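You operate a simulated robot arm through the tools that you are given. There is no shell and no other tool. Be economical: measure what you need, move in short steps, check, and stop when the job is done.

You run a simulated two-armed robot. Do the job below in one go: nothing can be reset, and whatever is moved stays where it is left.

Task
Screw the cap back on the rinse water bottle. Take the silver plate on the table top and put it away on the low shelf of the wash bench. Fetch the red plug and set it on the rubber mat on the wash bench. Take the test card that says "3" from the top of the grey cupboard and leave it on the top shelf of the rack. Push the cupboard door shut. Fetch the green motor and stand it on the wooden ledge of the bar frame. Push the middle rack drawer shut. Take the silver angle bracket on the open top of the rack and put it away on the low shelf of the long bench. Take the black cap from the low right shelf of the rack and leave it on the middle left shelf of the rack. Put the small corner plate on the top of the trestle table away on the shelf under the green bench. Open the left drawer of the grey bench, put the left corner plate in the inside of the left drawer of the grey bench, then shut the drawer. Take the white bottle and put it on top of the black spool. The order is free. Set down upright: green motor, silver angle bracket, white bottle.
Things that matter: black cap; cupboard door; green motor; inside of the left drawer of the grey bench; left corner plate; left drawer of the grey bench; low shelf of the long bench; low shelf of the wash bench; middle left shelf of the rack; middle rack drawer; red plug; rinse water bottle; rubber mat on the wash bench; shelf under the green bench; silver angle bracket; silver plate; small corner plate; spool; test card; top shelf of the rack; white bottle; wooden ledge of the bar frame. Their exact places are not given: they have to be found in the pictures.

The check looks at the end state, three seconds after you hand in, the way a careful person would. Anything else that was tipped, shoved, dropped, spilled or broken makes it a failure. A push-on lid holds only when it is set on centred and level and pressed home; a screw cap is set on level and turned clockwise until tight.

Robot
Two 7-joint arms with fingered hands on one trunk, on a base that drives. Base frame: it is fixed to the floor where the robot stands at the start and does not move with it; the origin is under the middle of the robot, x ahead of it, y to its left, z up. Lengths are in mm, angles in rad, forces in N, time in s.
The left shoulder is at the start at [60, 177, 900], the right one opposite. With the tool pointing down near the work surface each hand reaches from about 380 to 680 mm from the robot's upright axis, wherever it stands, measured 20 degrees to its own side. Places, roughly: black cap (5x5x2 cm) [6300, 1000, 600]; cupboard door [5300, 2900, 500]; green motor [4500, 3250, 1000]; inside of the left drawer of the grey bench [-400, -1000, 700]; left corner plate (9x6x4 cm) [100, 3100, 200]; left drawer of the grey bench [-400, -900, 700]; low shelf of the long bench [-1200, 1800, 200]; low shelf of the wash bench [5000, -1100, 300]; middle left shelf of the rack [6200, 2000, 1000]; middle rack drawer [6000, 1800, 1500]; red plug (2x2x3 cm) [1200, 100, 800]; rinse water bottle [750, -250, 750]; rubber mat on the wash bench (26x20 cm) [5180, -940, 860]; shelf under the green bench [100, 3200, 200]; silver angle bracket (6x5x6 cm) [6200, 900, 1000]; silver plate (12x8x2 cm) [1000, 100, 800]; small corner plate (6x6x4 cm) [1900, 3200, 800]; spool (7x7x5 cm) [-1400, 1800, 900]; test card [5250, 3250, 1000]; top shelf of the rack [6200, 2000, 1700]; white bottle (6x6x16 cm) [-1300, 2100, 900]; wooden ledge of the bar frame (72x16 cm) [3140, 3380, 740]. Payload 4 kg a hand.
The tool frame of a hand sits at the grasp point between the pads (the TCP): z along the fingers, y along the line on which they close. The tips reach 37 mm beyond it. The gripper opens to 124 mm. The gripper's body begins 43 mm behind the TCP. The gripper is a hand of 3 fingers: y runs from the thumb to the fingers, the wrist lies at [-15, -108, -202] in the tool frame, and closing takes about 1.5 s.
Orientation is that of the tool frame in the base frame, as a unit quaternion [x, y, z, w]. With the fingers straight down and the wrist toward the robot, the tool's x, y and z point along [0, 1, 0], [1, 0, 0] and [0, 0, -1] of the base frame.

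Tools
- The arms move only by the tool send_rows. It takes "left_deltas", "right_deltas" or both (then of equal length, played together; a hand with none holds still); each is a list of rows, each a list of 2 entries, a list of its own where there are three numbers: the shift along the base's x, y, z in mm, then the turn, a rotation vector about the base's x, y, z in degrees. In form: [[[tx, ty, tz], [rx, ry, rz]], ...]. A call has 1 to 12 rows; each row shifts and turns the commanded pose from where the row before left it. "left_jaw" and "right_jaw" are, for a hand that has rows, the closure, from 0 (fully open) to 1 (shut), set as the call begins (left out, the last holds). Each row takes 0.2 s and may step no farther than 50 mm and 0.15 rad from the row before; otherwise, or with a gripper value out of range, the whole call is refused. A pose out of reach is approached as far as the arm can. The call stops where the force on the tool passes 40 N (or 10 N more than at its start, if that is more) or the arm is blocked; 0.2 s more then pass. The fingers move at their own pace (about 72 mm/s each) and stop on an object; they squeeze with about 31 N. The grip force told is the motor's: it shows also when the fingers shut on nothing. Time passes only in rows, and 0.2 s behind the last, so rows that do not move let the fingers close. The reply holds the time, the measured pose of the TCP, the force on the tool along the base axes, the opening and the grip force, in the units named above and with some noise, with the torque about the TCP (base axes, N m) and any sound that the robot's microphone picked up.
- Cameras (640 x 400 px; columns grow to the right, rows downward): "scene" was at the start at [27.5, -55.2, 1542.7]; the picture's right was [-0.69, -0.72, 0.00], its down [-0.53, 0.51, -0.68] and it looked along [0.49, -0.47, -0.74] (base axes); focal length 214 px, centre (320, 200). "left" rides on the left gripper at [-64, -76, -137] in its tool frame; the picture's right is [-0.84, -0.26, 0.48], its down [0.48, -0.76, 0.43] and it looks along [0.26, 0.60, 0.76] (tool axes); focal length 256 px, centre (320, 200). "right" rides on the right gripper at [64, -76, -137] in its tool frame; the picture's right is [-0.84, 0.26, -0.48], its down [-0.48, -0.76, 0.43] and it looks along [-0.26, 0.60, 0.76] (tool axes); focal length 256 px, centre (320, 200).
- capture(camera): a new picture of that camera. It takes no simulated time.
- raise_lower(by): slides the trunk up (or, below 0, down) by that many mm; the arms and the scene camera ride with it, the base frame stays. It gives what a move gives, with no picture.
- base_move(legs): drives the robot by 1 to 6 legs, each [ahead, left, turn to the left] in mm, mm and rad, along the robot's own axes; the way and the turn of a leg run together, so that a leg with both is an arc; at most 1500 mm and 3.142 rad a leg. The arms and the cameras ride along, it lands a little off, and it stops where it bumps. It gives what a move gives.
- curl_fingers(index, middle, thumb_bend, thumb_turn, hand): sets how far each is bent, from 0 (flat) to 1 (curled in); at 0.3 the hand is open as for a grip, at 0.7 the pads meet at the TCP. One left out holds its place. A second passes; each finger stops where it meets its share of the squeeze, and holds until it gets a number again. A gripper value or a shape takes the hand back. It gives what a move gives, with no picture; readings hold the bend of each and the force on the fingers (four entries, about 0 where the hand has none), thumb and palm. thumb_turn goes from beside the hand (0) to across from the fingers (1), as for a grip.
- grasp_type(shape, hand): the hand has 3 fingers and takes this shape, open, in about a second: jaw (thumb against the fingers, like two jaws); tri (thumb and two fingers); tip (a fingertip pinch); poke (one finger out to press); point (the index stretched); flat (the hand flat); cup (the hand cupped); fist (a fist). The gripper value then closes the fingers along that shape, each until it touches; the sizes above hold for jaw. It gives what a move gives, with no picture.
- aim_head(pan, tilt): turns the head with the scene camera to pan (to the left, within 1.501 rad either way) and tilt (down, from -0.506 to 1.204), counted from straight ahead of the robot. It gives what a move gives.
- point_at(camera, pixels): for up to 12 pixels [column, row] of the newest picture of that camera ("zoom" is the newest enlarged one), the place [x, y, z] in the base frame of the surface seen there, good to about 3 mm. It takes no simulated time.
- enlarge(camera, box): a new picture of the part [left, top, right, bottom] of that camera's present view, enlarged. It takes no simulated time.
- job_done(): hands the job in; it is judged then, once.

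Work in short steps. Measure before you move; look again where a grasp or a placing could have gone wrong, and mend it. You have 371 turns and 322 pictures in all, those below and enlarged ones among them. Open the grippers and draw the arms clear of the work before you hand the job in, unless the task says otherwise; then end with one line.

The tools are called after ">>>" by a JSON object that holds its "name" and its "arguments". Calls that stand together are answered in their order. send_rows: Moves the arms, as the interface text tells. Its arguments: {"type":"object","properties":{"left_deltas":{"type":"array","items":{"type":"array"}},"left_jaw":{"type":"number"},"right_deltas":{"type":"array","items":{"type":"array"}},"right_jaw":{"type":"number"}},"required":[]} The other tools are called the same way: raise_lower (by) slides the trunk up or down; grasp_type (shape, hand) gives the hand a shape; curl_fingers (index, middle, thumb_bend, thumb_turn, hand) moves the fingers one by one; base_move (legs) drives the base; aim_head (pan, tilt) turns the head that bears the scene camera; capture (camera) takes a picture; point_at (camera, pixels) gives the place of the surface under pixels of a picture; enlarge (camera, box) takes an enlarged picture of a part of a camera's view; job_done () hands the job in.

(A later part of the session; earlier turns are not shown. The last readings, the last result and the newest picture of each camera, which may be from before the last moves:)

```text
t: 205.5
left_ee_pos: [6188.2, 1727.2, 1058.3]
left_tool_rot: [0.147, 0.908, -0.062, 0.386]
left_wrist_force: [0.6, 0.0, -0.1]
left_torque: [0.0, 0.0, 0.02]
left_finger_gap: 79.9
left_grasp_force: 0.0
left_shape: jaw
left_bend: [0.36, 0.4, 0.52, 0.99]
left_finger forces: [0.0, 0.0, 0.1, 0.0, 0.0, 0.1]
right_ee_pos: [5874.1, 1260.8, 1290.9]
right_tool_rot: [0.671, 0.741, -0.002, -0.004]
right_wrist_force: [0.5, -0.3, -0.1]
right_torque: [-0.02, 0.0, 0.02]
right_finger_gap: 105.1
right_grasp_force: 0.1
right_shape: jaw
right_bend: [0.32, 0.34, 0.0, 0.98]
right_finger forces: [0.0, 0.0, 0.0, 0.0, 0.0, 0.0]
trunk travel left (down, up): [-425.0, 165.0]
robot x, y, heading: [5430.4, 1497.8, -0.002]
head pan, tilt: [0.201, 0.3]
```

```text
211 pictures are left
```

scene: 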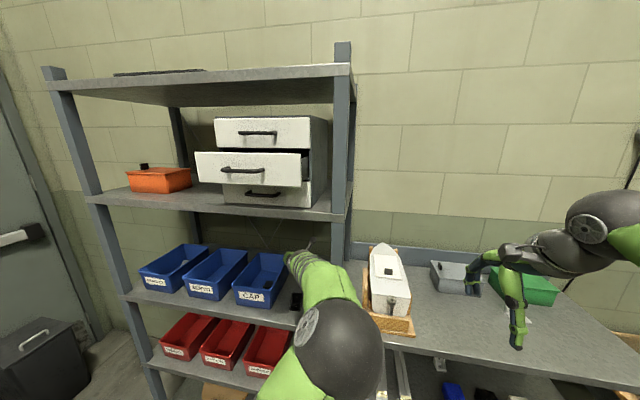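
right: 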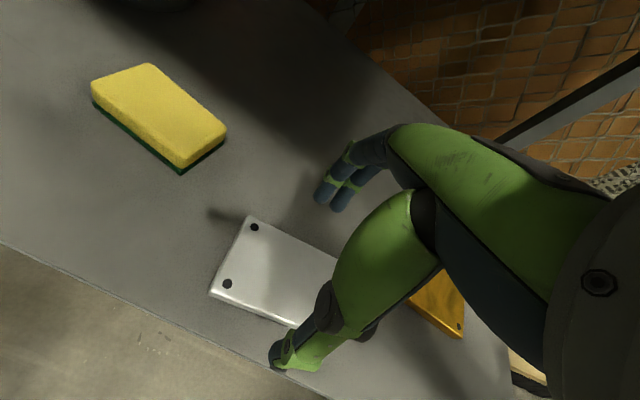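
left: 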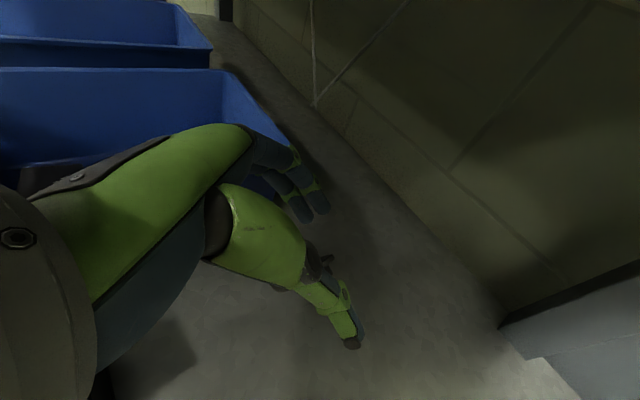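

The cap is hidden behind the thumb at (325,262). I retreat and check.

>>> {"name": "base_move", "arguments": {"legs": [[-80, 0, 0]]}}

>>> {"name": "send_rows", "arguments": {"left_deltas": [[[0, 0, 23], [0, 0, 0]], [[0, 0, 22], [0, 0, 0]]]}}

>>> {"name": "base_move", "arguments": {"legs": [[-350, 0, 0]]}}

>>> {"name": "enlarge", "arguments": {"camera": "scene", "box": [190, 100, 410, 320]}}

>>> {"name": "capture", "arguments": {"camera": "left"}}

```text
t: 206.6
left_ee_pos: [6106.3, 1726.6, 1059.8]
left_tool_rot: [0.148, 0.908, -0.062, 0.388]
left_wrist_force: [-0.4, 0.1, 0.3]
left_torque: [-0.01, -0.01, 0.0]
left_finger_gap: 80.4
left_grasp_force: 0.0
left_shape: jaw
left_bend: [0.36, 0.4, 0.52, 0.99]
left_finger forces: [0.0, 0.0, 0.0, 0.0, 0.1, 0.1]
right_ee_pos: [5791.5, 1261.5, 1292.2]
right_tool_rot: [0.672, 0.74, -0.002, -0.004]
right_wrist_force: [0.1, -0.9, 0.8]
right_torque: [-0.01, -0.05, 0.01]
right_finger_gap: 105.4
right_grasp_force: 0.1
right_shape: jaw
right_bend: [0.32, 0.34, 0.0, 0.98]
right_finger forces: [0.2, 0.0, 0.0, 0.1, 0.1, 0.1]
trunk travel left (down, up): [-425.0, 165.0]
robot x, y, heading: [5345.9, 1495.0, 0.003]
head pan, tilt: [0.201, 0.3]
```

```text
t: 207.2
left_ee_pos: [6109.1, 1727.1, 1102.9]
left_tool_rot: [0.148, 0.908, -0.062, 0.386]
left_wrist_force: [0.0, 0.3, -0.2]
left_torque: [0.02, -0.02, 0.0]
left_finger_gap: 80.3
left_grasp_force: 0.0
left_shape: jaw
left_bend: [0.36, 0.4, 0.52, 0.99]
left_finger forces: [0.1, 0.0, 0.0, 0.0, 0.1, 0.1]
right_ee_pos: [5793.7, 1261.3, 1291.0]
right_tool_rot: [0.672, 0.741, -0.002, -0.005]
right_wrist_force: [-0.4, 0.2, 0.3]
right_torque: [0.0, -0.03, -0.01]
right_finger_gap: 105.2
right_grasp_force: 0.1
right_shape: jaw
right_bend: [0.32, 0.34, 0.0, 0.98]
right_finger forces: [0.0, 0.1, 0.0, 0.0, 0.0, 0.0]
trunk travel left (down, up): [-425.0, 165.0]
robot x, y, heading: [5353.2, 1497.7, -0.0]
head pan, tilt: [0.201, 0.3]
```

```text
t: 209.5
left_ee_pos: [5753.0, 1727.6, 1103.5]
left_tool_rot: [0.146, 0.908, -0.062, 0.387]
left_wrist_force: [-0.3, -0.7, -0.2]
left_torque: [0.04, 0.02, 0.01]
left_finger_gap: 80.0
left_grasp_force: 0.0
left_shape: jaw
left_bend: [0.36, 0.4, 0.52, 0.99]
left_finger forces: [0.1, 0.1, 0.0, 0.0, 0.0, 0.1]
right_ee_pos: [5437.0, 1261.2, 1291.0]
right_tool_rot: [0.672, 0.74, -0.001, -0.004]
right_wrist_force: [-0.9, 0.1, 0.0]
right_torque: [0.0, 0.02, 0.01]
right_finger_gap: 105.7
right_grasp_force: 0.2
right_shape: jaw
right_bend: [0.32, 0.34, 0.0, 0.98]
right_finger forces: [0.0, 0.0, 0.0, 0.1, 0.1, 0.0]
trunk travel left (down, up): [-425.0, 165.0]
robot x, y, heading: [4991.4, 1499.2, -0.002]
head pan, tilt: [0.201, 0.3]
```

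```text
1.82 times, centred on (300, 210) of scene
```

zoom: 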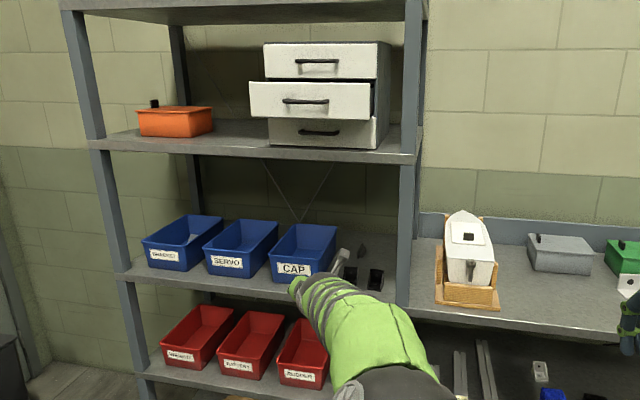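

```text
209 pictures are left
```

left: 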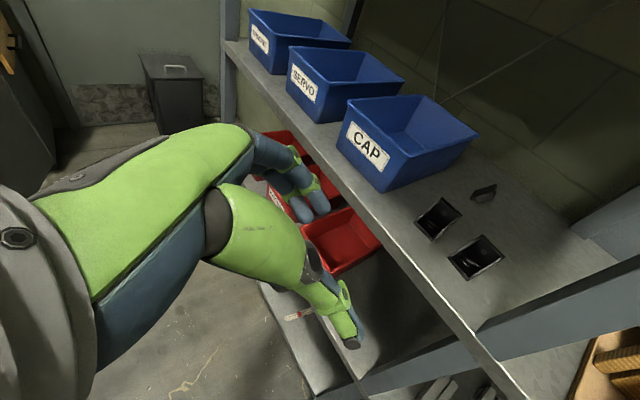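

>>> {"name": "enlarge", "arguments": {"camera": "left", "box": [400, 160, 540, 290]}}

>>> {"name": "point_at", "arguments": {"camera": "left", "pixels": [[484, 192], [476, 196], [492, 188], [440, 215]]}}

```text
3.08 times, centred on (470, 225) of left
```

zoom: 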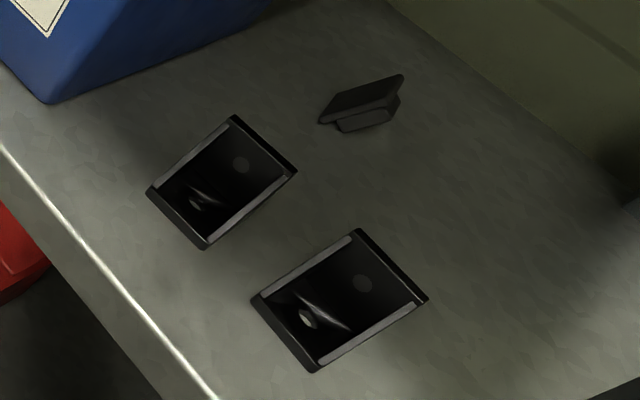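

```text
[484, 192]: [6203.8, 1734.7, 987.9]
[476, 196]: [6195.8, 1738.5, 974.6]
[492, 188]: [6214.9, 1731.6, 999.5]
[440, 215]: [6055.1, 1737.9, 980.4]
```

The cap rests on the shelf behind the brackets. Next, the middle drawer: I measure its front.

>>> {"name": "enlarge", "arguments": {"camera": "scene", "box": [260, 110, 350, 180]}}

>>> {"name": "point_at", "arguments": {"camera": "zoom", "pixels": [[150, 200], [270, 200], [430, 200], [290, 245], [290, 155], [290, 175], [290, 205], [450, 110], [450, 290], [330, 240], [240, 240]]}}

```text
5.71 times, centred on (305, 145) of scene
```

zoom: 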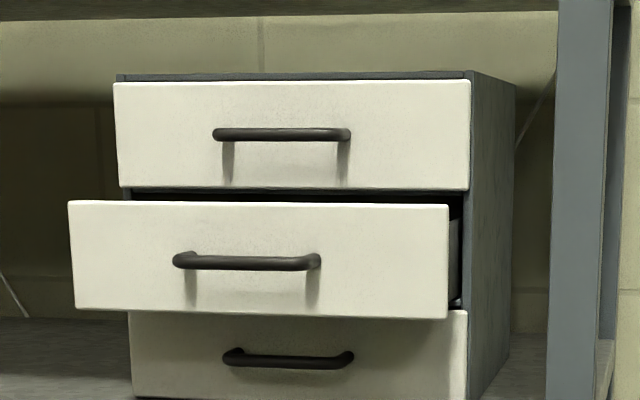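

```text
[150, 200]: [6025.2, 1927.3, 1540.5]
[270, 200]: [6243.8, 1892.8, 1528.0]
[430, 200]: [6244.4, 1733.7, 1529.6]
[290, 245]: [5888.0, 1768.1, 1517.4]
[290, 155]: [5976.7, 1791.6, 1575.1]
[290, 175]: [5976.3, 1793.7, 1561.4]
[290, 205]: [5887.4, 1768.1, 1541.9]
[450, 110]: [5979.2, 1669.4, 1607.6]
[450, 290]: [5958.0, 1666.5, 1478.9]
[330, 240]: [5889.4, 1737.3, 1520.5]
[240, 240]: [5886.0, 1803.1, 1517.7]
```

Drawer front is at x≈5888 (flush ≈5977), z 1474–1544, handle y 1745–1858. I will push right of the handle at (y 1712, z 1508) with closed left fingers held horizontal.

>>> {"name": "raise_lower", "arguments": {"by": 160}}

>>> {"name": "send_rows", "arguments": {"left_deltas": [[[-20, 0, 20], [0, 0, 7]], [[-20, 0, 20], [0, 0, 7]], [[-20, 0, 20], [0, 0, 6]], [[-10, 0, 20], [0, -8, 0]], [[-10, 0, 20], [0, -8, 0]], [[-10, 0, 20], [0, -8, 0]], [[0, 0, 25], [0, -8, 0]], [[0, 0, 25], [0, -8, 0]], [[0, 0, 25], [0, -4, 0]], [[0, 0, 25], [0, 0, 0]], [[0, 0, 25], [0, 0, 0]]], "left_jaw": 1}}

>>> {"name": "capture", "arguments": {"camera": "scene"}}

```text
t: 211.3
left_ee_pos: [5752.2, 1726.9, 1262.0]
left_tool_rot: [0.147, 0.908, -0.062, 0.386]
left_wrist_force: [-0.6, 0.0, 0.2]
left_torque: [0.0, 0.01, 0.0]
left_finger_gap: 80.1
left_grasp_force: 0.1
left_shape: jaw
left_bend: [0.36, 0.4, 0.52, 0.99]
left_finger forces: [0.1, 0.1, 0.1, 0.0, 0.0, 0.0]
right_ee_pos: [5437.7, 1262.6, 1450.8]
right_tool_rot: [0.671, 0.741, -0.002, -0.004]
right_wrist_force: [-0.4, 0.0, 0.4]
right_torque: [0.02, 0.02, 0.01]
right_finger_gap: 105.7
right_grasp_force: 0.0
right_shape: jaw
right_bend: [0.32, 0.34, 0.0, 0.98]
right_finger forces: [0.0, 0.0, 0.0, 0.0, 0.1, 0.0]
trunk travel left (down, up): [-585.0, 5.0]
robot x, y, heading: [4990.2, 1498.3, 0.003]
head pan, tilt: [0.201, 0.3]
```

```text
t: 213.7
left_ee_pos: [5663.8, 1727.6, 1508.8]
left_tool_rot: [-0.015, 0.705, 0.001, 0.709]
left_wrist_force: [-0.7, 0.3, 0.0]
left_torque: [0.01, -0.01, 0.03]
left_finger_gap: 0.2
left_grasp_force: 31.0
left_shape: jaw
left_bend: [0.7, 0.7, 0.71, 1.0]
left_finger forces: [0.0, 0.1, 0.0, 0.0, 0.0, 0.0]
right_ee_pos: [5437.4, 1261.4, 1450.4]
right_tool_rot: [0.672, 0.74, -0.002, -0.004]
right_wrist_force: [0.1, 0.0, 0.2]
right_torque: [0.06, 0.0, 0.03]
right_finger_gap: 105.2
right_grasp_force: 0.0
right_shape: jaw
right_bend: [0.32, 0.34, 0.0, 0.98]
right_finger forces: [0.0, 0.0, 0.0, 0.1, 0.0, 0.0]
trunk travel left (down, up): [-585.0, 5.0]
robot x, y, heading: [4993.3, 1497.0, 0.001]
head pan, tilt: [0.201, 0.3]
```

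```text
206 pictures are left
```

scene: 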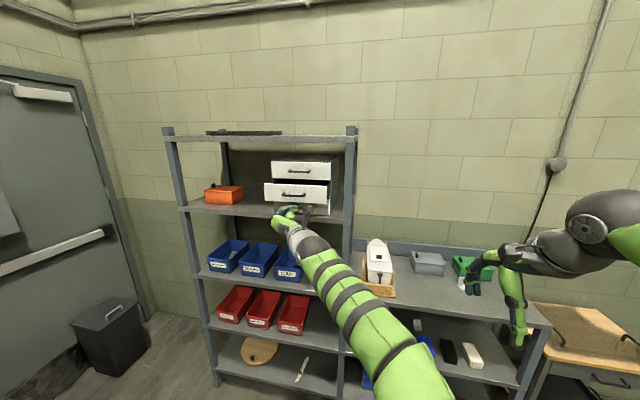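

I shift to y≈1713, drive 180 mm forward to near contact, then push with the arm.

>>> {"name": "send_rows", "arguments": {"left_deltas": [[[0, -14, 0], [0, 0, 0]], [[0, 0, 0], [0, 0, 0]]]}}

>>> {"name": "base_move", "arguments": {"legs": [[180, 0, 0]]}}

>>> {"name": "send_rows", "arguments": {"left_deltas": [[[15, 0, 0], [0, 0, 0]], [[15, 0, 0], [0, 0, 0]], [[12, 0, 0], [0, 0, 0]], [[12, 0, 0], [0, 0, 0]], [[12, 0, 0], [0, 0, 0]], [[12, 0, 0], [0, 0, 0]], [[10, 0, 0], [0, 0, 0]]]}}

>>> {"name": "enlarge", "arguments": {"camera": "scene", "box": [220, 120, 380, 240]}}

```text
t: 214.3
left_ee_pos: [5663.7, 1713.8, 1507.0]
left_tool_rot: [-0.014, 0.707, 0.001, 0.707]
left_wrist_force: [0.2, 0.5, 0.1]
left_torque: [0.01, -0.02, 0.0]
left_finger_gap: 0.0
left_grasp_force: 31.1
left_shape: jaw
left_bend: [0.7, 0.7, 0.71, 1.0]
left_finger forces: [0.1, 0.1, 0.0, 0.0, 0.0, 0.0]
right_ee_pos: [5438.0, 1262.2, 1451.6]
right_tool_rot: [0.672, 0.741, -0.002, -0.004]
right_wrist_force: [0.4, -0.3, 0.1]
right_torque: [-0.03, 0.01, 0.01]
right_finger_gap: 105.4
right_grasp_force: 0.0
right_shape: jaw
right_bend: [0.32, 0.34, 0.0, 0.98]
right_finger forces: [0.0, 0.0, 0.0, 0.0, 0.0, 0.0]
trunk travel left (down, up): [-585.0, 5.0]
robot x, y, heading: [4991.3, 1497.8, 0.001]
head pan, tilt: [0.201, 0.3]
```

```text
t: 215.8
left_ee_pos: [5847.4, 1710.9, 1507.3]
left_tool_rot: [-0.014, 0.706, 0.0, 0.708]
left_wrist_force: [0.0, -0.4, 0.2]
left_torque: [0.0, 0.01, -0.02]
left_finger_gap: 0.0
left_grasp_force: 30.5
left_shape: jaw
left_bend: [0.7, 0.7, 0.71, 1.0]
left_finger forces: [0.0, 0.0, 0.0, 0.0, 0.1, 0.1]
right_ee_pos: [5618.7, 1260.9, 1450.7]
right_tool_rot: [0.672, 0.74, -0.002, -0.005]
right_wrist_force: [0.0, -0.6, -0.3]
right_torque: [-0.01, 0.01, -0.04]
right_finger_gap: 105.3
right_grasp_force: 0.0
right_shape: jaw
right_bend: [0.32, 0.34, 0.0, 0.98]
right_finger forces: [0.1, 0.0, 0.0, 0.1, 0.0, 0.0]
trunk travel left (down, up): [-585.0, 5.0]
robot x, y, heading: [5174.3, 1496.6, -0.004]
head pan, tilt: [0.201, 0.3]
```

```text
t: 217.4
left_ee_pos: [5934.1, 1712.1, 1508.2]
left_tool_rot: [-0.014, 0.707, 0.0, 0.707]
left_wrist_force: [-4.5, -3.4, -4.3]
left_torque: [-0.2, 0.06, 0.11]
left_finger_gap: 0.0
left_grasp_force: 30.9
left_shape: jaw
left_bend: [0.7, 0.7, 0.71, 1.0]
left_finger forces: [0.0, 6.4, 0.0, 0.0, 0.0, 0.0]
right_ee_pos: [5617.2, 1259.9, 1450.7]
right_tool_rot: [0.672, 0.74, -0.002, -0.004]
right_wrist_force: [0.2, -0.1, -1.5]
right_torque: [0.0, -0.02, -0.05]
right_finger_gap: 105.4
right_grasp_force: 0.0
right_shape: jaw
right_bend: [0.32, 0.34, 0.0, 0.98]
right_finger forces: [0.2, 0.0, 0.1, 0.0, 0.0, 0.1]
trunk travel left (down, up): [-585.0, 5.0]
robot x, y, heading: [5174.0, 1499.8, -0.002]
head pan, tilt: [0.201, 0.3]
```

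```text
3.33 times, centred on (300, 180) of scene
```

zoom: 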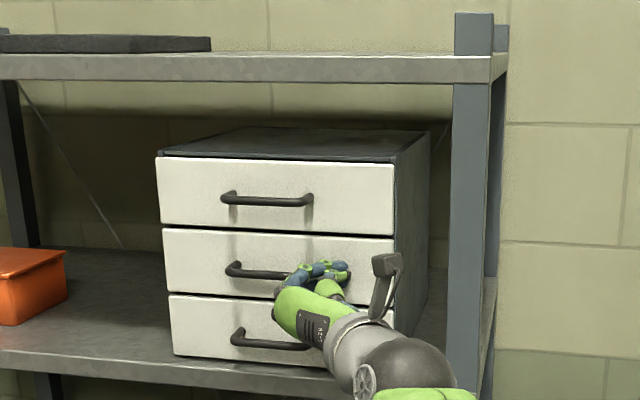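

Nearly flush; I push until resisted.

>>> {"name": "send_rows", "arguments": {"left_deltas": [[[4, 0, 0], [0, 0, 0]], [[4, 0, 0], [0, 0, 0]], [[4, 0, 0], [0, 0, 0]], [[4, 0, 0], [0, 0, 0]], [[4, 0, 0], [0, 0, 0]]]}}

>>> {"name": "enlarge", "arguments": {"camera": "scene", "box": [240, 140, 340, 220]}}

>>> {"name": "point_at", "arguments": {"camera": "zoom", "pixels": [[100, 160], [100, 240], [200, 220], [100, 330], [330, 170]]}}

```text
t: 218.2
left_ee_pos: [5939.1, 1711.3, 1506.1]
left_tool_rot: [-0.015, 0.707, 0.001, 0.707]
left_wrist_force: [-21.5, -5.4, -6.5]
left_torque: [-0.44, -0.21, 0.06]
left_finger_gap: 0.0
left_grasp_force: 31.3
left_shape: jaw
left_bend: [0.7, 0.7, 0.71, 1.0]
left_finger forces: [0.1, 13.1, 0.0, 0.0, 0.0, 0.1]
right_ee_pos: [5615.0, 1260.0, 1451.5]
right_tool_rot: [0.673, 0.74, -0.001, -0.004]
right_wrist_force: [-0.1, 0.6, -0.2]
right_torque: [0.04, -0.01, 0.0]
right_finger_gap: 105.2
right_grasp_force: 0.0
right_shape: jaw
right_bend: [0.32, 0.34, 0.0, 0.98]
right_finger forces: [0.1, 0.0, 0.0, 0.1, 0.1, 0.0]
trunk travel left (down, up): [-585.0, 5.0]
robot x, y, heading: [5174.0, 1500.3, -0.002]
head pan, tilt: [0.201, 0.3]
stopped in row 4 (left hand): the force on the tool passed its limit at 44 N (the readings are from after the stop); the commanded pose is now the measured one
```

```text
5.00 times, centred on (290, 180) of scene
```

zoom: 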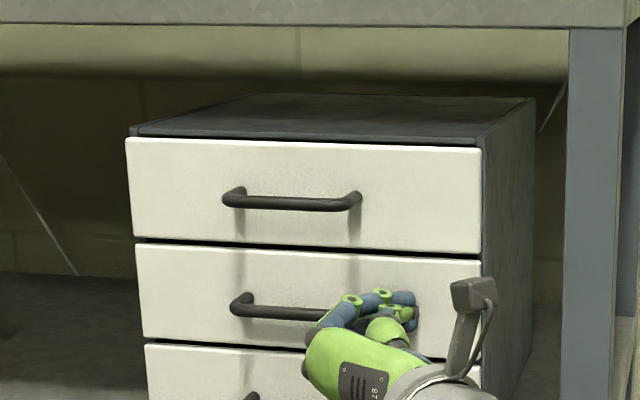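

```text
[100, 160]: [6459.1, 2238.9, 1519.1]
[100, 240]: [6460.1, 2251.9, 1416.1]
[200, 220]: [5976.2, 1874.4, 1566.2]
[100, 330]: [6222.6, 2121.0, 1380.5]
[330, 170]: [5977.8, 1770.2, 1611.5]
```

Drawer is shut. I back away and turn to face the grey cupboard (+y).

>>> {"name": "base_move", "arguments": {"legs": [[-250, 0, 0], [0, 0, 1.571]]}}

>>> {"name": "aim_head", "arguments": {"pan": -0.2, "tilt": 0.4}}

>>> {"name": "capture", "arguments": {"camera": "scene"}}

```text
t: 223.8
left_ee_pos: [4731.0, 2275.1, 1505.0]
left_tool_rot: [-0.503, 0.499, 0.49, 0.508]
left_wrist_force: [-1.4, -0.3, -0.7]
left_torque: [-0.04, 0.0, 0.0]
left_finger_gap: 0.0
left_grasp_force: 31.1
left_shape: jaw
left_bend: [0.7, 0.7, 0.71, 1.0]
left_finger forces: [0.0, 0.0, 0.1, 0.0, 0.1, 0.1]
right_ee_pos: [5171.2, 1932.9, 1450.9]
right_tool_rot: [-0.03, 1.0, -0.004, -0.002]
right_wrist_force: [-0.7, 0.4, -0.3]
right_torque: [0.0, -0.02, -0.01]
right_finger_gap: 105.4
right_grasp_force: 0.1
right_shape: jaw
right_bend: [0.32, 0.34, 0.0, 0.98]
right_finger forces: [0.0, 0.0, 0.0, 0.0, 0.0, 0.1]
trunk travel left (down, up): [-585.0, 5.0]
robot x, y, heading: [4921.4, 1498.8, 1.533]
head pan, tilt: [0.201, 0.3]
```

```text
t: 224.7
left_ee_pos: [4731.3, 2274.8, 1506.9]
left_tool_rot: [-0.502, 0.499, 0.491, 0.508]
left_wrist_force: [-0.3, -0.1, 0.5]
left_torque: [0.02, 0.01, 0.0]
left_finger_gap: 0.2
left_grasp_force: 30.6
left_shape: jaw
left_bend: [0.7, 0.7, 0.71, 1.0]
left_finger forces: [0.1, 0.0, 0.0, 0.0, 0.0, 0.1]
right_ee_pos: [5171.5, 1933.3, 1450.0]
right_tool_rot: [-0.03, 1.0, -0.005, -0.001]
right_wrist_force: [-0.4, -0.1, -1.0]
right_torque: [-0.02, -0.01, -0.02]
right_finger_gap: 105.1
right_grasp_force: 0.1
right_shape: jaw
right_bend: [0.32, 0.34, 0.0, 0.98]
right_finger forces: [0.0, 0.1, 0.0, 0.1, 0.0, 0.1]
trunk travel left (down, up): [-585.0, 5.0]
robot x, y, heading: [4920.1, 1496.9, 1.53]
head pan, tilt: [-0.201, 0.4]
```

```text
203 pictures are left
```

scene: 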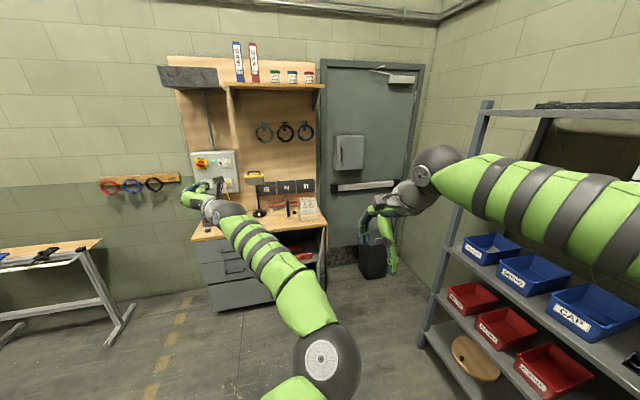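

The left arm blocks the view. I fold it: pitch down and retract.

>>> {"name": "send_rows", "arguments": {"left_deltas": [[[0, -25, -20], [-8.2, 0, 0]], [[0, -25, -20], [-8.2, 0, 0]], [[0, -25, -20], [-8.2, 0, 0]], [[0, -25, -20], [-8.2, 0, 0]], [[0, -25, -20], [-8.2, 0, 0]], [[0, -25, -20], [-8.2, 0, 0]], [[0, -20, -20], [-8.2, 0, 0]], [[0, -20, -20], [-8.2, 0, 0]], [[0, -20, -20], [-8.2, 0, 0]], [[0, -20, -20], [-8.2, 0, 0]], [[0, -20, -20], [-8.2, 0, 0]]], "left_jaw": 0}}

>>> {"name": "send_rows", "arguments": {"left_deltas": [[[0, -5, -20], [0, 0, -8.2]], [[0, -5, -20], [0, 0, -8.2]], [[-10, 0, -20], [0, 0, -8.2]], [[-10, 0, -20], [0, 0, -8.2]], [[-10, 0, -20], [0, 0, -8.2]], [[-10, 0, 0], [0, 0, -8.2]], [[-10, 0, 0], [0, 0, -8.2]], [[-10, 0, 0], [0, 0, -8.2]], [[-10, 0, 0], [0, 0, -8.2]], [[-10, 0, 0], [0, 0, -8.2]], [[-10, 0, 0], [0, 0, -8.2]]]}}

>>> {"name": "raise_lower", "arguments": {"by": -160}}

>>> {"name": "capture", "arguments": {"camera": "scene"}}

```text
t: 227.1
left_ee_pos: [4729.8, 2027.0, 1284.5]
left_tool_rot: [0.714, -0.7, 0.007, -0.001]
left_wrist_force: [1.1, 0.5, 0.0]
left_torque: [0.03, -0.05, 0.0]
left_finger_gap: 123.7
left_grasp_force: 0.0
left_shape: jaw
left_bend: [0.3, 0.3, 0.3, 0.98]
left_finger forces: [0.0, 0.0, 0.0, 0.1, 0.1, 0.1]
right_ee_pos: [5170.5, 1933.1, 1450.3]
right_tool_rot: [-0.03, 1.0, -0.004, -0.002]
right_wrist_force: [-0.1, 0.9, -0.4]
right_torque: [-0.03, 0.0, 0.01]
right_finger_gap: 105.4
right_grasp_force: 0.0
right_shape: jaw
right_bend: [0.32, 0.34, 0.0, 0.98]
right_finger forces: [0.0, 0.0, 0.0, 0.1, 0.1, 0.0]
trunk travel left (down, up): [-585.0, 5.0]
robot x, y, heading: [4922.5, 1497.0, 1.533]
head pan, tilt: [-0.201, 0.4]
```

```text
t: 229.5
left_ee_pos: [4640.0, 2015.8, 1185.7]
left_tool_rot: [-0.008, 1.0, -0.007, -0.002]
left_wrist_force: [-0.7, 0.8, 0.2]
left_torque: [-0.02, 0.0, 0.02]
left_finger_gap: 123.7
left_grasp_force: 0.0
left_shape: jaw
left_bend: [0.3, 0.3, 0.3, 0.98]
left_finger forces: [0.0, 0.1, 0.0, 0.0, 0.1, 0.0]
right_ee_pos: [5169.6, 1933.2, 1450.7]
right_tool_rot: [-0.03, 1.0, -0.003, -0.001]
right_wrist_force: [-1.0, 0.0, -0.3]
right_torque: [-0.01, -0.02, 0.02]
right_finger_gap: 105.1
right_grasp_force: 0.1
right_shape: jaw
right_bend: [0.32, 0.34, 0.0, 0.98]
right_finger forces: [0.0, 0.0, 0.0, 0.0, 0.0, 0.0]
trunk travel left (down, up): [-585.0, 5.0]
robot x, y, heading: [4920.1, 1496.4, 1.535]
head pan, tilt: [-0.201, 0.4]
```

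```text
t: 231.3
left_ee_pos: [4641.2, 2016.1, 1025.2]
left_tool_rot: [-0.009, 1.0, -0.007, -0.003]
left_wrist_force: [1.1, -0.3, 0.7]
left_torque: [0.0, 0.0, 0.02]
left_finger_gap: 123.7
left_grasp_force: 0.1
left_shape: jaw
left_bend: [0.3, 0.3, 0.3, 0.98]
left_finger forces: [0.0, 0.0, 0.0, 0.0, 0.0, 0.1]
right_ee_pos: [5171.6, 1932.7, 1290.0]
right_tool_rot: [-0.03, 1.0, -0.004, -0.001]
right_wrist_force: [0.2, 0.2, 0.2]
right_torque: [0.03, -0.05, 0.0]
right_finger_gap: 105.2
right_grasp_force: 0.1
right_shape: jaw
right_bend: [0.32, 0.34, 0.0, 0.98]
right_finger forces: [0.0, 0.0, 0.1, 0.0, 0.0, 0.0]
trunk travel left (down, up): [-425.0, 165.0]
robot x, y, heading: [4917.3, 1500.2, 1.528]
head pan, tilt: [-0.201, 0.4]
```

```text
202 pictures are left
```

scene: 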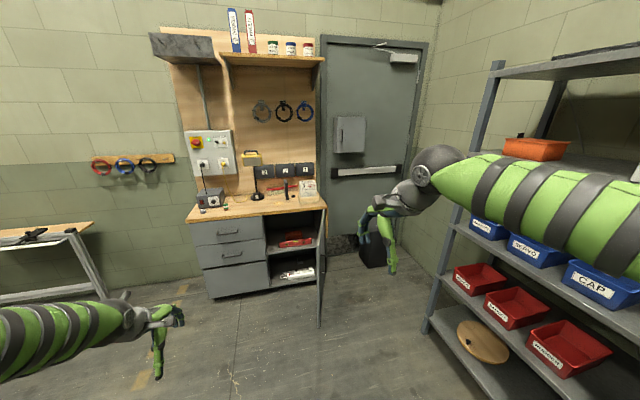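

>>> {"name": "enlarge", "arguments": {"camera": "scene", "box": [180, 130, 340, 330]}}

>>> {"name": "enlarge", "arguments": {"camera": "scene", "box": [190, 130, 330, 220]}}

```text
2.00 times, centred on (260, 230) of scene
```

zoom: 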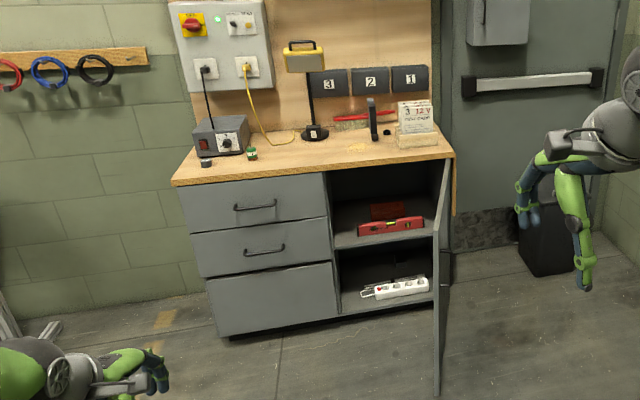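

```text
4.44 times, centred on (260, 175) of scene
```

zoom: 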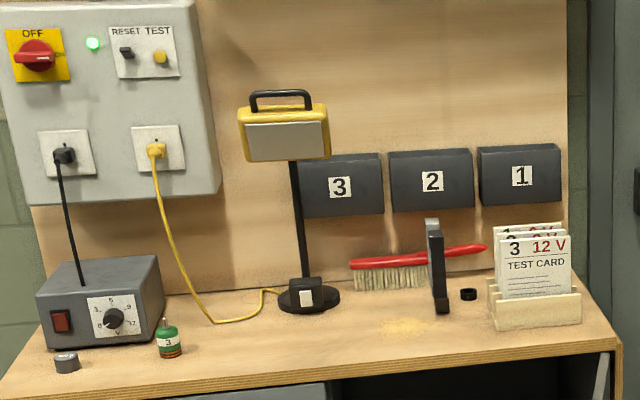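

>>> {"name": "point_at", "arguments": {"camera": "zoom", "pixels": [[535, 250], [540, 235], [505, 235], [565, 240], [530, 310], [495, 300], [168, 340], [168, 325], [437, 250], [575, 340], [300, 370], [470, 293]]}}

>>> {"name": "point_at", "arguments": {"camera": "scene", "pixels": [[319, 325], [322, 225], [326, 210], [190, 225], [318, 270], [212, 298], [296, 240]]}}

```text
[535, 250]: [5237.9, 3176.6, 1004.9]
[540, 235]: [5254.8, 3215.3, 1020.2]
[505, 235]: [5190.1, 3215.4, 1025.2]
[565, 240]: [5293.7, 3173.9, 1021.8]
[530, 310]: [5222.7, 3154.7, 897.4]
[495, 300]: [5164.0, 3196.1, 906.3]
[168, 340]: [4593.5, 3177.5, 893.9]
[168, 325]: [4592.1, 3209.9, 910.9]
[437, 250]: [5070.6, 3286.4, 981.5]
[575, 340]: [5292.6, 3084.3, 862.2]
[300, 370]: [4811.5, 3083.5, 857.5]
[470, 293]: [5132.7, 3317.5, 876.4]
```

```text
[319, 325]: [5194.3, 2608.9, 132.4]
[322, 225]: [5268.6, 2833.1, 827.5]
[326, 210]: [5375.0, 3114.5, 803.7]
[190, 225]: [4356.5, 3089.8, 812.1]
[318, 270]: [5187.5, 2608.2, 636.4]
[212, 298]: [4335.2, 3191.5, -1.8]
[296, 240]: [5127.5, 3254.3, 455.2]
```

Cupboard front is y≈3084; the door hinges at ≈(5375,3100), open ~70° with free end at (5190,2608). I'll shut it first, pushing its outer (+x) face. I drive to about (5130,2300).

>>> {"name": "base_move", "arguments": {"legs": [[0, 0, 0.04], [800, -213, 0]]}}

>>> {"name": "raise_lower", "arguments": {"by": -200}}

>>> {"name": "aim_head", "arguments": {"pan": -0.2, "tilt": 0.7}}

>>> {"name": "capture", "arguments": {"camera": "scene"}}

```text
t: 236.1
left_ee_pos: [4840.8, 2800.5, 1024.5]
left_tool_rot: [-0.026, 1.0, -0.007, -0.003]
left_wrist_force: [0.0, 0.2, 0.7]
left_torque: [0.01, 0.01, -0.01]
left_finger_gap: 124.0
left_grasp_force: 0.1
left_shape: jaw
left_bend: [0.3, 0.3, 0.3, 0.98]
left_finger forces: [0.1, 0.1, 0.0, 0.0, 0.0, 0.0]
right_ee_pos: [5372.7, 2737.3, 1291.1]
right_tool_rot: [-0.047, 0.999, -0.004, -0.002]
right_wrist_force: [0.2, 1.0, 0.3]
right_torque: [-0.01, 0.02, 0.0]
right_finger_gap: 105.8
right_grasp_force: 0.1
right_shape: jaw
right_bend: [0.32, 0.34, 0.0, 0.98]
right_finger forces: [0.0, 0.1, 0.1, 0.0, 0.0, 0.0]
trunk travel left (down, up): [-425.0, 165.0]
robot x, y, heading: [5131.8, 2291.2, 1.568]
head pan, tilt: [-0.201, 0.4]
```

```text
t: 238.2
left_ee_pos: [4840.5, 2800.1, 825.8]
left_tool_rot: [-0.025, 1.0, -0.008, -0.003]
left_wrist_force: [-0.9, 0.6, 0.4]
left_torque: [-0.02, 0.01, -0.03]
left_finger_gap: 124.0
left_grasp_force: 0.1
left_shape: jaw
left_bend: [0.3, 0.3, 0.3, 0.98]
left_finger forces: [0.0, 0.0, 0.1, 0.0, 0.1, 0.0]
right_ee_pos: [5372.4, 2736.9, 1090.9]
right_tool_rot: [-0.046, 0.999, -0.004, -0.002]
right_wrist_force: [0.3, -0.5, -0.1]
right_torque: [0.0, 0.03, 0.04]
right_finger_gap: 105.4
right_grasp_force: 0.0
right_shape: jaw
right_bend: [0.32, 0.34, 0.0, 0.98]
right_finger forces: [0.0, 0.0, 0.1, 0.1, 0.0, 0.0]
trunk travel left (down, up): [-225.0, 365.0]
robot x, y, heading: [5136.1, 2288.3, 1.564]
head pan, tilt: [-0.201, 0.4]
```

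```text
t: 239.1
left_ee_pos: [4839.3, 2800.9, 825.1]
left_tool_rot: [-0.025, 1.0, -0.007, -0.003]
left_wrist_force: [-0.4, 0.3, 0.0]
left_torque: [0.04, -0.03, -0.01]
left_finger_gap: 124.0
left_grasp_force: 0.0
left_shape: jaw
left_bend: [0.3, 0.3, 0.3, 0.98]
left_finger forces: [0.1, 0.0, 0.0, 0.0, 0.0, 0.1]
right_ee_pos: [5371.7, 2735.6, 1090.2]
right_tool_rot: [-0.045, 0.999, -0.004, -0.001]
right_wrist_force: [-0.1, -0.1, 0.6]
right_torque: [0.04, 0.0, 0.0]
right_finger_gap: 105.4
right_grasp_force: 0.0
right_shape: jaw
right_bend: [0.32, 0.34, 0.0, 0.98]
right_finger forces: [0.0, 0.1, 0.1, 0.1, 0.0, 0.0]
trunk travel left (down, up): [-225.0, 365.0]
robot x, y, heading: [5133.4, 2288.8, 1.567]
head pan, tilt: [-0.201, 0.7]
```

```text
199 pictures are left
```

scene: 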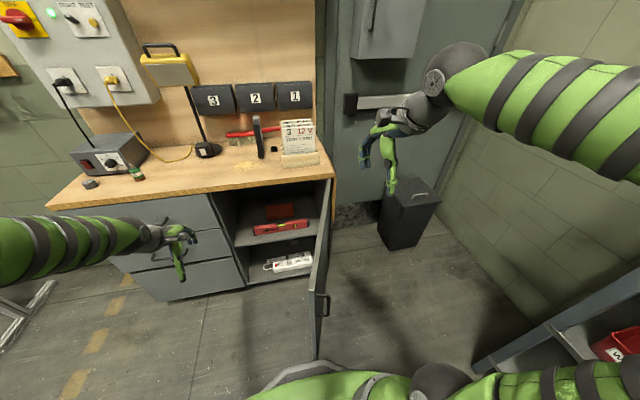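

I measure the door edge precisely and raise the left hand out of the swing.

>>> {"name": "point_at", "arguments": {"camera": "scene", "pixels": [[330, 185], [325, 215], [318, 260], [313, 275], [322, 230], [322, 300], [312, 345], [335, 170]]}}

>>> {"name": "send_rows", "arguments": {"left_deltas": [[[-10, -20, 40], [0, 0, 0]], [[-10, -20, 40], [0, 0, 0]], [[-10, -20, 40], [0, 0, 0]], [[-10, -20, 40], [0, 0, 0]]]}}

```text
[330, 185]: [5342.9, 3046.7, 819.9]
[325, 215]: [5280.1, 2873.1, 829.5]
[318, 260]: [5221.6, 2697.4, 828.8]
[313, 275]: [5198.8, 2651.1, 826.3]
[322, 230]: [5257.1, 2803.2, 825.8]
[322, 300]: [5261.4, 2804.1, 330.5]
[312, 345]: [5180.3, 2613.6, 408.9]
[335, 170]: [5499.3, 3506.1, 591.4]
```

```text
t: 240.1
left_ee_pos: [4797.0, 2720.8, 985.1]
left_tool_rot: [-0.025, 1.0, -0.007, -0.002]
left_wrist_force: [-0.5, -0.5, -0.2]
left_torque: [-0.03, -0.02, 0.01]
left_finger_gap: 123.7
left_grasp_force: 0.1
left_shape: jaw
left_bend: [0.3, 0.3, 0.3, 0.98]
left_finger forces: [0.0, 0.1, 0.1, 0.0, 0.0, 0.0]
right_ee_pos: [5371.8, 2736.0, 1090.2]
right_tool_rot: [-0.046, 0.999, -0.004, -0.002]
right_wrist_force: [-0.1, 0.1, 0.9]
right_torque: [-0.02, -0.03, -0.03]
right_finger_gap: 105.4
right_grasp_force: 0.1
right_shape: jaw
right_bend: [0.32, 0.34, 0.0, 0.98]
right_finger forces: [0.1, 0.0, 0.1, 0.0, 0.1, 0.1]
trunk travel left (down, up): [-225.0, 365.0]
robot x, y, heading: [5132.5, 2291.6, 1.564]
head pan, tilt: [-0.201, 0.7]
```

I close the right hand, pitch it to point forward and lower it to z≈650 on the outer side of the door.

>>> {"name": "send_rows", "arguments": {"right_deltas": [[[0, 0, -40], [8.2, 0, 0]], [[0, 0, -40], [8.2, 0, 0]], [[0, 0, -40], [8.2, 0, 0]], [[0, 0, -40], [8.2, 0, 0]], [[0, 0, -40], [8.2, 0, 0]], [[0, 0, -40], [8.2, 0, 0]], [[0, 0, -40], [8.2, 0, 0]], [[0, 0, -40], [8.2, 0, 0]], [[0, 0, -40], [8.2, 0, 0]], [[0, 0, -40], [8.2, 0, 0]], [[0, 0, -30], [8.2, 0, 0]]], "right_jaw": 1}}

>>> {"name": "capture", "arguments": {"camera": "scene"}}

```text
t: 242.4
left_ee_pos: [4796.5, 2722.3, 985.0]
left_tool_rot: [-0.026, 1.0, -0.006, -0.003]
left_wrist_force: [0.5, 0.2, -0.3]
left_torque: [-0.02, -0.01, 0.01]
left_finger_gap: 123.8
left_grasp_force: 0.1
left_shape: jaw
left_bend: [0.3, 0.3, 0.3, 0.98]
left_finger forces: [0.1, 0.0, 0.0, 0.0, 0.0, 0.1]
right_ee_pos: [5393.4, 2866.7, 734.8]
right_tool_rot: [-0.033, 0.708, 0.705, 0.032]
right_wrist_force: [-0.4, -0.2, -0.4]
right_torque: [0.0, 0.03, -0.02]
right_finger_gap: 0.0
right_grasp_force: 31.5
right_shape: jaw
right_bend: [0.7, 0.7, 0.71, 1.0]
right_finger forces: [0.0, 0.1, 0.1, 0.1, 0.0, 0.0]
right hand out of reach, approached as far as the arm can: row 4, 5, 6, 7
trunk travel left (down, up): [-225.0, 365.0]
robot x, y, heading: [5135.3, 2294.3, 1.571]
head pan, tilt: [-0.201, 0.7]
```

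```text
198 pictures are left
```

scene: 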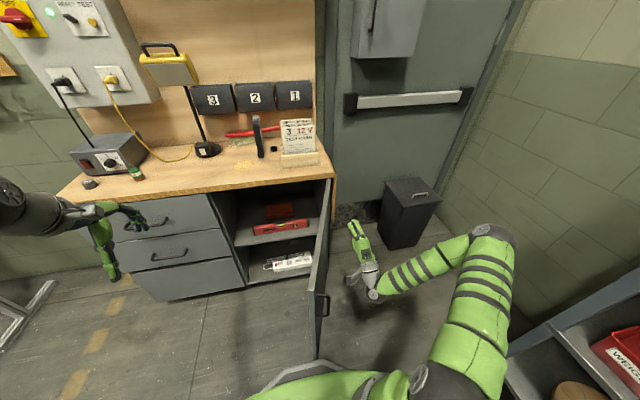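

The fist is at (5393,2867,735). I sweep it along the arc to swing the door, first part.

>>> {"name": "send_rows", "arguments": {"right_deltas": [[[-31, -3, -15], [0, 0, 0]], [[-31, -3, -15], [0, 0, 0]], [[-24, -3, -15], [0, 0, 0]], [[-34, 15, 0], [0, 0, 0]], [[-34, 15, 0], [0, 0, 0]], [[-27, 26, 0], [0, 0, 0]], [[-26, 27, 0], [0, 0, 0]]]}}

>>> {"name": "capture", "arguments": {"camera": "scene"}}

```text
t: 244.1
left_ee_pos: [4796.4, 2720.7, 985.2]
left_tool_rot: [-0.025, 1.0, -0.007, -0.002]
left_wrist_force: [0.2, 0.0, 0.0]
left_torque: [-0.02, 0.03, -0.01]
left_finger_gap: 123.7
left_grasp_force: 0.0
left_shape: jaw
left_bend: [0.3, 0.3, 0.3, 0.98]
left_finger forces: [0.0, 0.0, 0.0, 0.1, 0.1, 0.0]
right_ee_pos: [5185.7, 2941.2, 690.0]
right_tool_rot: [-0.033, 0.708, 0.704, 0.033]
right_wrist_force: [-0.1, 0.6, 0.7]
right_torque: [0.0, 0.0, 0.02]
right_finger_gap: 0.0
right_grasp_force: 31.0
right_shape: jaw
right_bend: [0.7, 0.7, 0.71, 1.0]
right_finger forces: [0.0, 0.1, 0.0, 0.1, 0.1, 0.0]
trunk travel left (down, up): [-225.0, 365.0]
robot x, y, heading: [5136.9, 2290.5, 1.565]
head pan, tilt: [-0.201, 0.7]
```

```text
197 pictures are left
```

scene: 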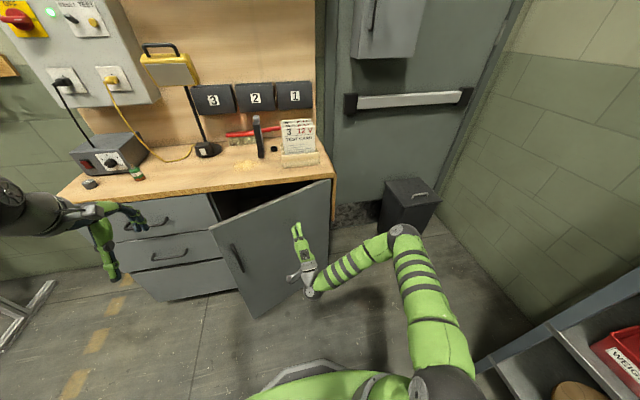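

The door swings nicely. I continue pushing forward to close it.

>>> {"name": "send_rows", "arguments": {"right_deltas": [[[-14, 25, 0], [0, 0, 0]], [[-13, 25, 0], [0, 0, 0]], [[-6, 25, 0], [0, 0, 0]], [[-6, 20, 0], [0, 0, 0]], [[0, 10, 0], [0, 0, 0]], [[0, 8, 0], [0, 0, 0]], [[0, 8, 0], [0, 0, 0]], [[0, 6, 0], [0, 0, 0]]]}}

>>> {"name": "capture", "arguments": {"camera": "scene"}}

```text
t: 245.6
left_ee_pos: [4798.7, 2720.2, 985.7]
left_tool_rot: [-0.025, 1.0, -0.006, -0.003]
left_wrist_force: [-0.2, 0.1, -0.3]
left_torque: [0.04, 0.05, 0.01]
left_finger_gap: 123.8
left_grasp_force: 0.2
left_shape: jaw
left_bend: [0.3, 0.3, 0.3, 0.98]
left_finger forces: [0.1, 0.0, 0.1, 0.1, 0.0, 0.1]
right_ee_pos: [5146.4, 3050.0, 690.8]
right_tool_rot: [-0.034, 0.707, 0.706, 0.028]
right_wrist_force: [4.4, -18.9, 3.9]
right_torque: [0.07, -0.02, -0.19]
right_finger_gap: 0.0
right_grasp_force: 30.9
right_shape: jaw
right_bend: [0.7, 0.7, 0.71, 1.0]
right_finger forces: [0.0, 0.1, 0.0, 0.1, 0.1, 0.1]
trunk travel left (down, up): [-225.0, 365.0]
robot x, y, heading: [5132.7, 2288.1, 1.568]
head pan, tilt: [-0.201, 0.7]
stopped in row 7 (right hand): the force on the tool passed its limit at 54 N (the readings are from after the stop); the commanded pose is now the measured one
```

```text
196 pictures are left
```

scene: 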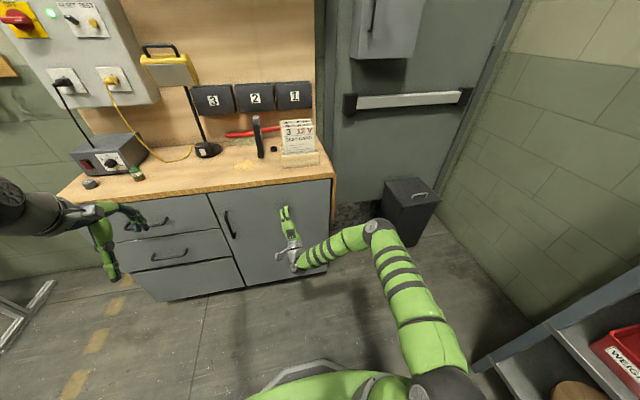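

The door is shut. I retract the right hand, restore trunk height and study the card holder.

>>> {"name": "send_rows", "arguments": {"right_deltas": [[[5, -40, 0], [0, 0, 0]], [[5, -40, 0], [0, 0, 0]], [[5, -40, 0], [0, 0, 0]], [[5, -40, 0], [0, 0, 0]], [[10, -20, 20], [0, 0, 0]]]}}

>>> {"name": "raise_lower", "arguments": {"by": 200}}

>>> {"name": "aim_head", "arguments": {"pan": -0.15, "tilt": 0.55}}

>>> {"name": "capture", "arguments": {"camera": "scene"}}

```text
t: 246.8
left_ee_pos: [4797.7, 2721.0, 985.8]
left_tool_rot: [-0.025, 1.0, -0.007, -0.004]
left_wrist_force: [-0.5, 0.4, 0.0]
left_torque: [0.0, 0.03, 0.05]
left_finger_gap: 123.6
left_grasp_force: 0.1
left_shape: jaw
left_bend: [0.3, 0.3, 0.3, 0.98]
left_finger forces: [0.1, 0.0, 0.1, 0.0, 0.0, 0.0]
right_ee_pos: [5175.1, 2872.6, 707.5]
right_tool_rot: [-0.035, 0.708, 0.705, 0.03]
right_wrist_force: [0.7, 0.7, 0.1]
right_torque: [0.0, 0.0, 0.01]
right_finger_gap: 0.0
right_grasp_force: 31.1
right_shape: jaw
right_bend: [0.7, 0.7, 0.71, 1.0]
right_finger forces: [0.0, 0.0, 0.1, 0.0, 0.1, 0.0]
trunk travel left (down, up): [-225.0, 365.0]
robot x, y, heading: [5133.2, 2294.5, 1.563]
head pan, tilt: [-0.201, 0.7]
```

```text
t: 248.9
left_ee_pos: [4797.0, 2719.3, 1185.9]
left_tool_rot: [-0.026, 1.0, -0.007, -0.002]
left_wrist_force: [0.4, 0.3, -0.3]
left_torque: [0.01, 0.02, 0.01]
left_finger_gap: 123.9
left_grasp_force: 0.0
left_shape: jaw
left_bend: [0.3, 0.3, 0.3, 0.98]
left_finger forces: [0.1, 0.0, 0.0, 0.1, 0.0, 0.0]
right_ee_pos: [5175.5, 2874.1, 907.6]
right_tool_rot: [-0.035, 0.708, 0.705, 0.029]
right_wrist_force: [-0.1, 0.6, 0.3]
right_torque: [-0.01, 0.0, 0.0]
right_finger_gap: 0.1
right_grasp_force: 30.9
right_shape: jaw
right_bend: [0.7, 0.7, 0.71, 1.0]
right_finger forces: [0.0, 0.0, 0.0, 0.1, 0.0, 0.0]
trunk travel left (down, up): [-425.0, 165.0]
robot x, y, heading: [5135.4, 2290.6, 1.566]
head pan, tilt: [-0.201, 0.7]
```

```text
t: 249.6
left_ee_pos: [4798.3, 2720.6, 1185.6]
left_tool_rot: [-0.026, 1.0, -0.006, -0.003]
left_wrist_force: [-0.4, -0.2, -0.2]
left_torque: [0.01, 0.0, 0.02]
left_finger_gap: 123.7
left_grasp_force: 0.0
left_shape: jaw
left_bend: [0.3, 0.3, 0.3, 0.98]
left_finger forces: [0.0, 0.1, 0.0, 0.0, 0.0, 0.0]
right_ee_pos: [5175.4, 2873.9, 908.2]
right_tool_rot: [-0.035, 0.708, 0.705, 0.029]
right_wrist_force: [0.7, -0.7, 0.9]
right_torque: [-0.02, 0.01, 0.01]
right_finger_gap: 0.1
right_grasp_force: 31.5
right_shape: jaw
right_bend: [0.7, 0.7, 0.71, 1.0]
right_finger forces: [0.0, 0.0, 0.0, 0.0, 0.0, 0.0]
trunk travel left (down, up): [-425.0, 165.0]
robot x, y, heading: [5133.8, 2292.1, 1.568]
head pan, tilt: [-0.15, 0.55]
```

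```text
195 pictures are left
```

scene: 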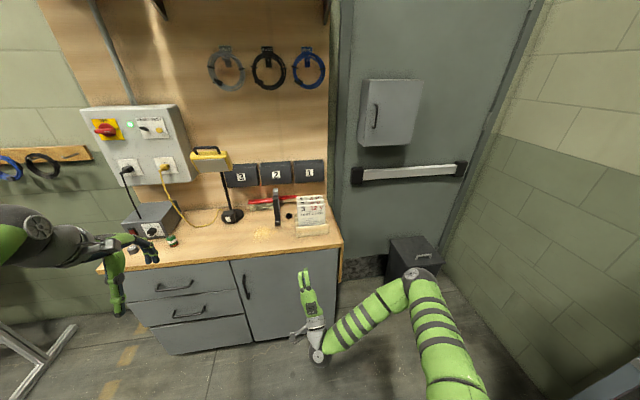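

>>> {"name": "enlarge", "arguments": {"camera": "scene", "box": [280, 185, 340, 245]}}

>>> {"name": "point_at", "arguments": {"camera": "zoom", "pixels": [[285, 130], [390, 125], [285, 75], [390, 72], [285, 100], [390, 100], [300, 215], [400, 210], [340, 280], [220, 290], [460, 280], [340, 240]]}}

```text
6.67 times, centred on (310, 215) of scene
```

zoom: 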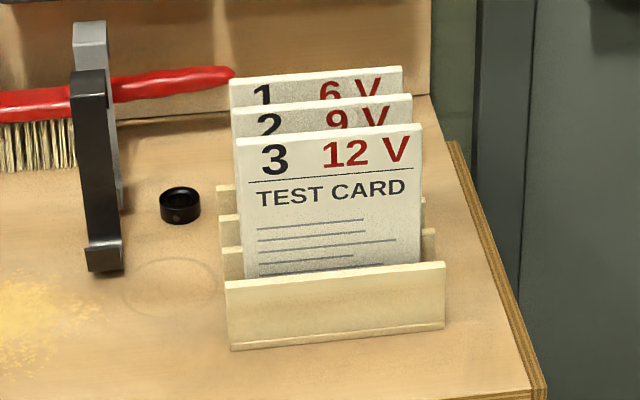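

```text
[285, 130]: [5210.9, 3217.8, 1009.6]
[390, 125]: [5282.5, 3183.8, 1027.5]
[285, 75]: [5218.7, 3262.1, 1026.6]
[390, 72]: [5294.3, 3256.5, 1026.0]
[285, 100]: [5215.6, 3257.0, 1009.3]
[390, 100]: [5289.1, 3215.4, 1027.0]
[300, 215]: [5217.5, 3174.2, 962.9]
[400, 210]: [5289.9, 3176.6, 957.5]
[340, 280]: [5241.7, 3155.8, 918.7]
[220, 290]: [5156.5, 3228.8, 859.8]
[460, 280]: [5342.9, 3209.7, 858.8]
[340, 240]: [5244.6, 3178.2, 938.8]
```

Card 3 is the front one: plane y≈3178, top z≈1027, x 5200–5300; the next card is ~35 mm behind. I bring the right hand back to tool-down above the bench level.

>>> {"name": "send_rows", "arguments": {"right_deltas": [[[0, -20, 30], [-8.2, 0, 0]], [[0, -20, 30], [-8.2, 0, 0]], [[5, -15, 30], [-8.2, 0, 0]], [[5, -10, 30], [-8.2, 0, 0]], [[10, 0, 30], [-8.2, 0, 0]], [[10, 0, 30], [-8.2, 0, 0]], [[10, 0, 30], [-8.2, 0, 0]], [[10, 0, 30], [-8.2, 0, 0]], [[10, 0, 30], [-8.2, 0, 0]], [[10, 0, 25], [-8.2, 0, 0]], [[5, 0, 0], [-8.2, 0, 0]], [[0, 0, 0], [0, 0, 0]]], "right_jaw": 0.62}}

>>> {"name": "capture", "arguments": {"camera": "right"}}

```text
t: 252.2
left_ee_pos: [4797.8, 2719.0, 1185.8]
left_tool_rot: [-0.026, 1.0, -0.007, -0.003]
left_wrist_force: [0.0, 0.1, 0.6]
left_torque: [0.0, -0.01, -0.01]
left_finger_gap: 123.9
left_grasp_force: 0.1
left_shape: jaw
left_bend: [0.3, 0.3, 0.3, 0.98]
left_finger forces: [0.1, 0.0, 0.0, 0.0, 0.1, 0.0]
right_ee_pos: [5242.4, 2820.9, 1203.1]
right_tool_rot: [-0.045, 0.999, -0.004, -0.004]
right_wrist_force: [-0.4, -0.6, -0.3]
right_torque: [0.01, 0.05, -0.02]
right_finger_gap: 47.1
right_grasp_force: 0.0
right_shape: jaw
right_bend: [0.48, 0.51, 0.59, 1.0]
right_finger forces: [0.1, 0.0, 0.0, 0.1, 0.0, 0.1]
right hand out of reach, approached as far as the arm can: row 4
trunk travel left (down, up): [-425.0, 165.0]
robot x, y, heading: [5136.8, 2290.8, 1.565]
head pan, tilt: [-0.15, 0.55]
```

```text
193 pictures are left
```

right: 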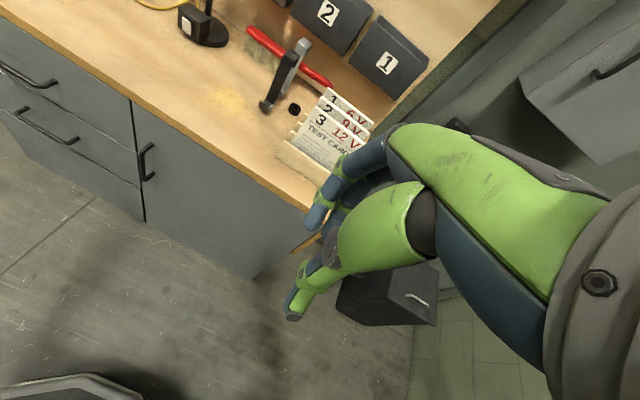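

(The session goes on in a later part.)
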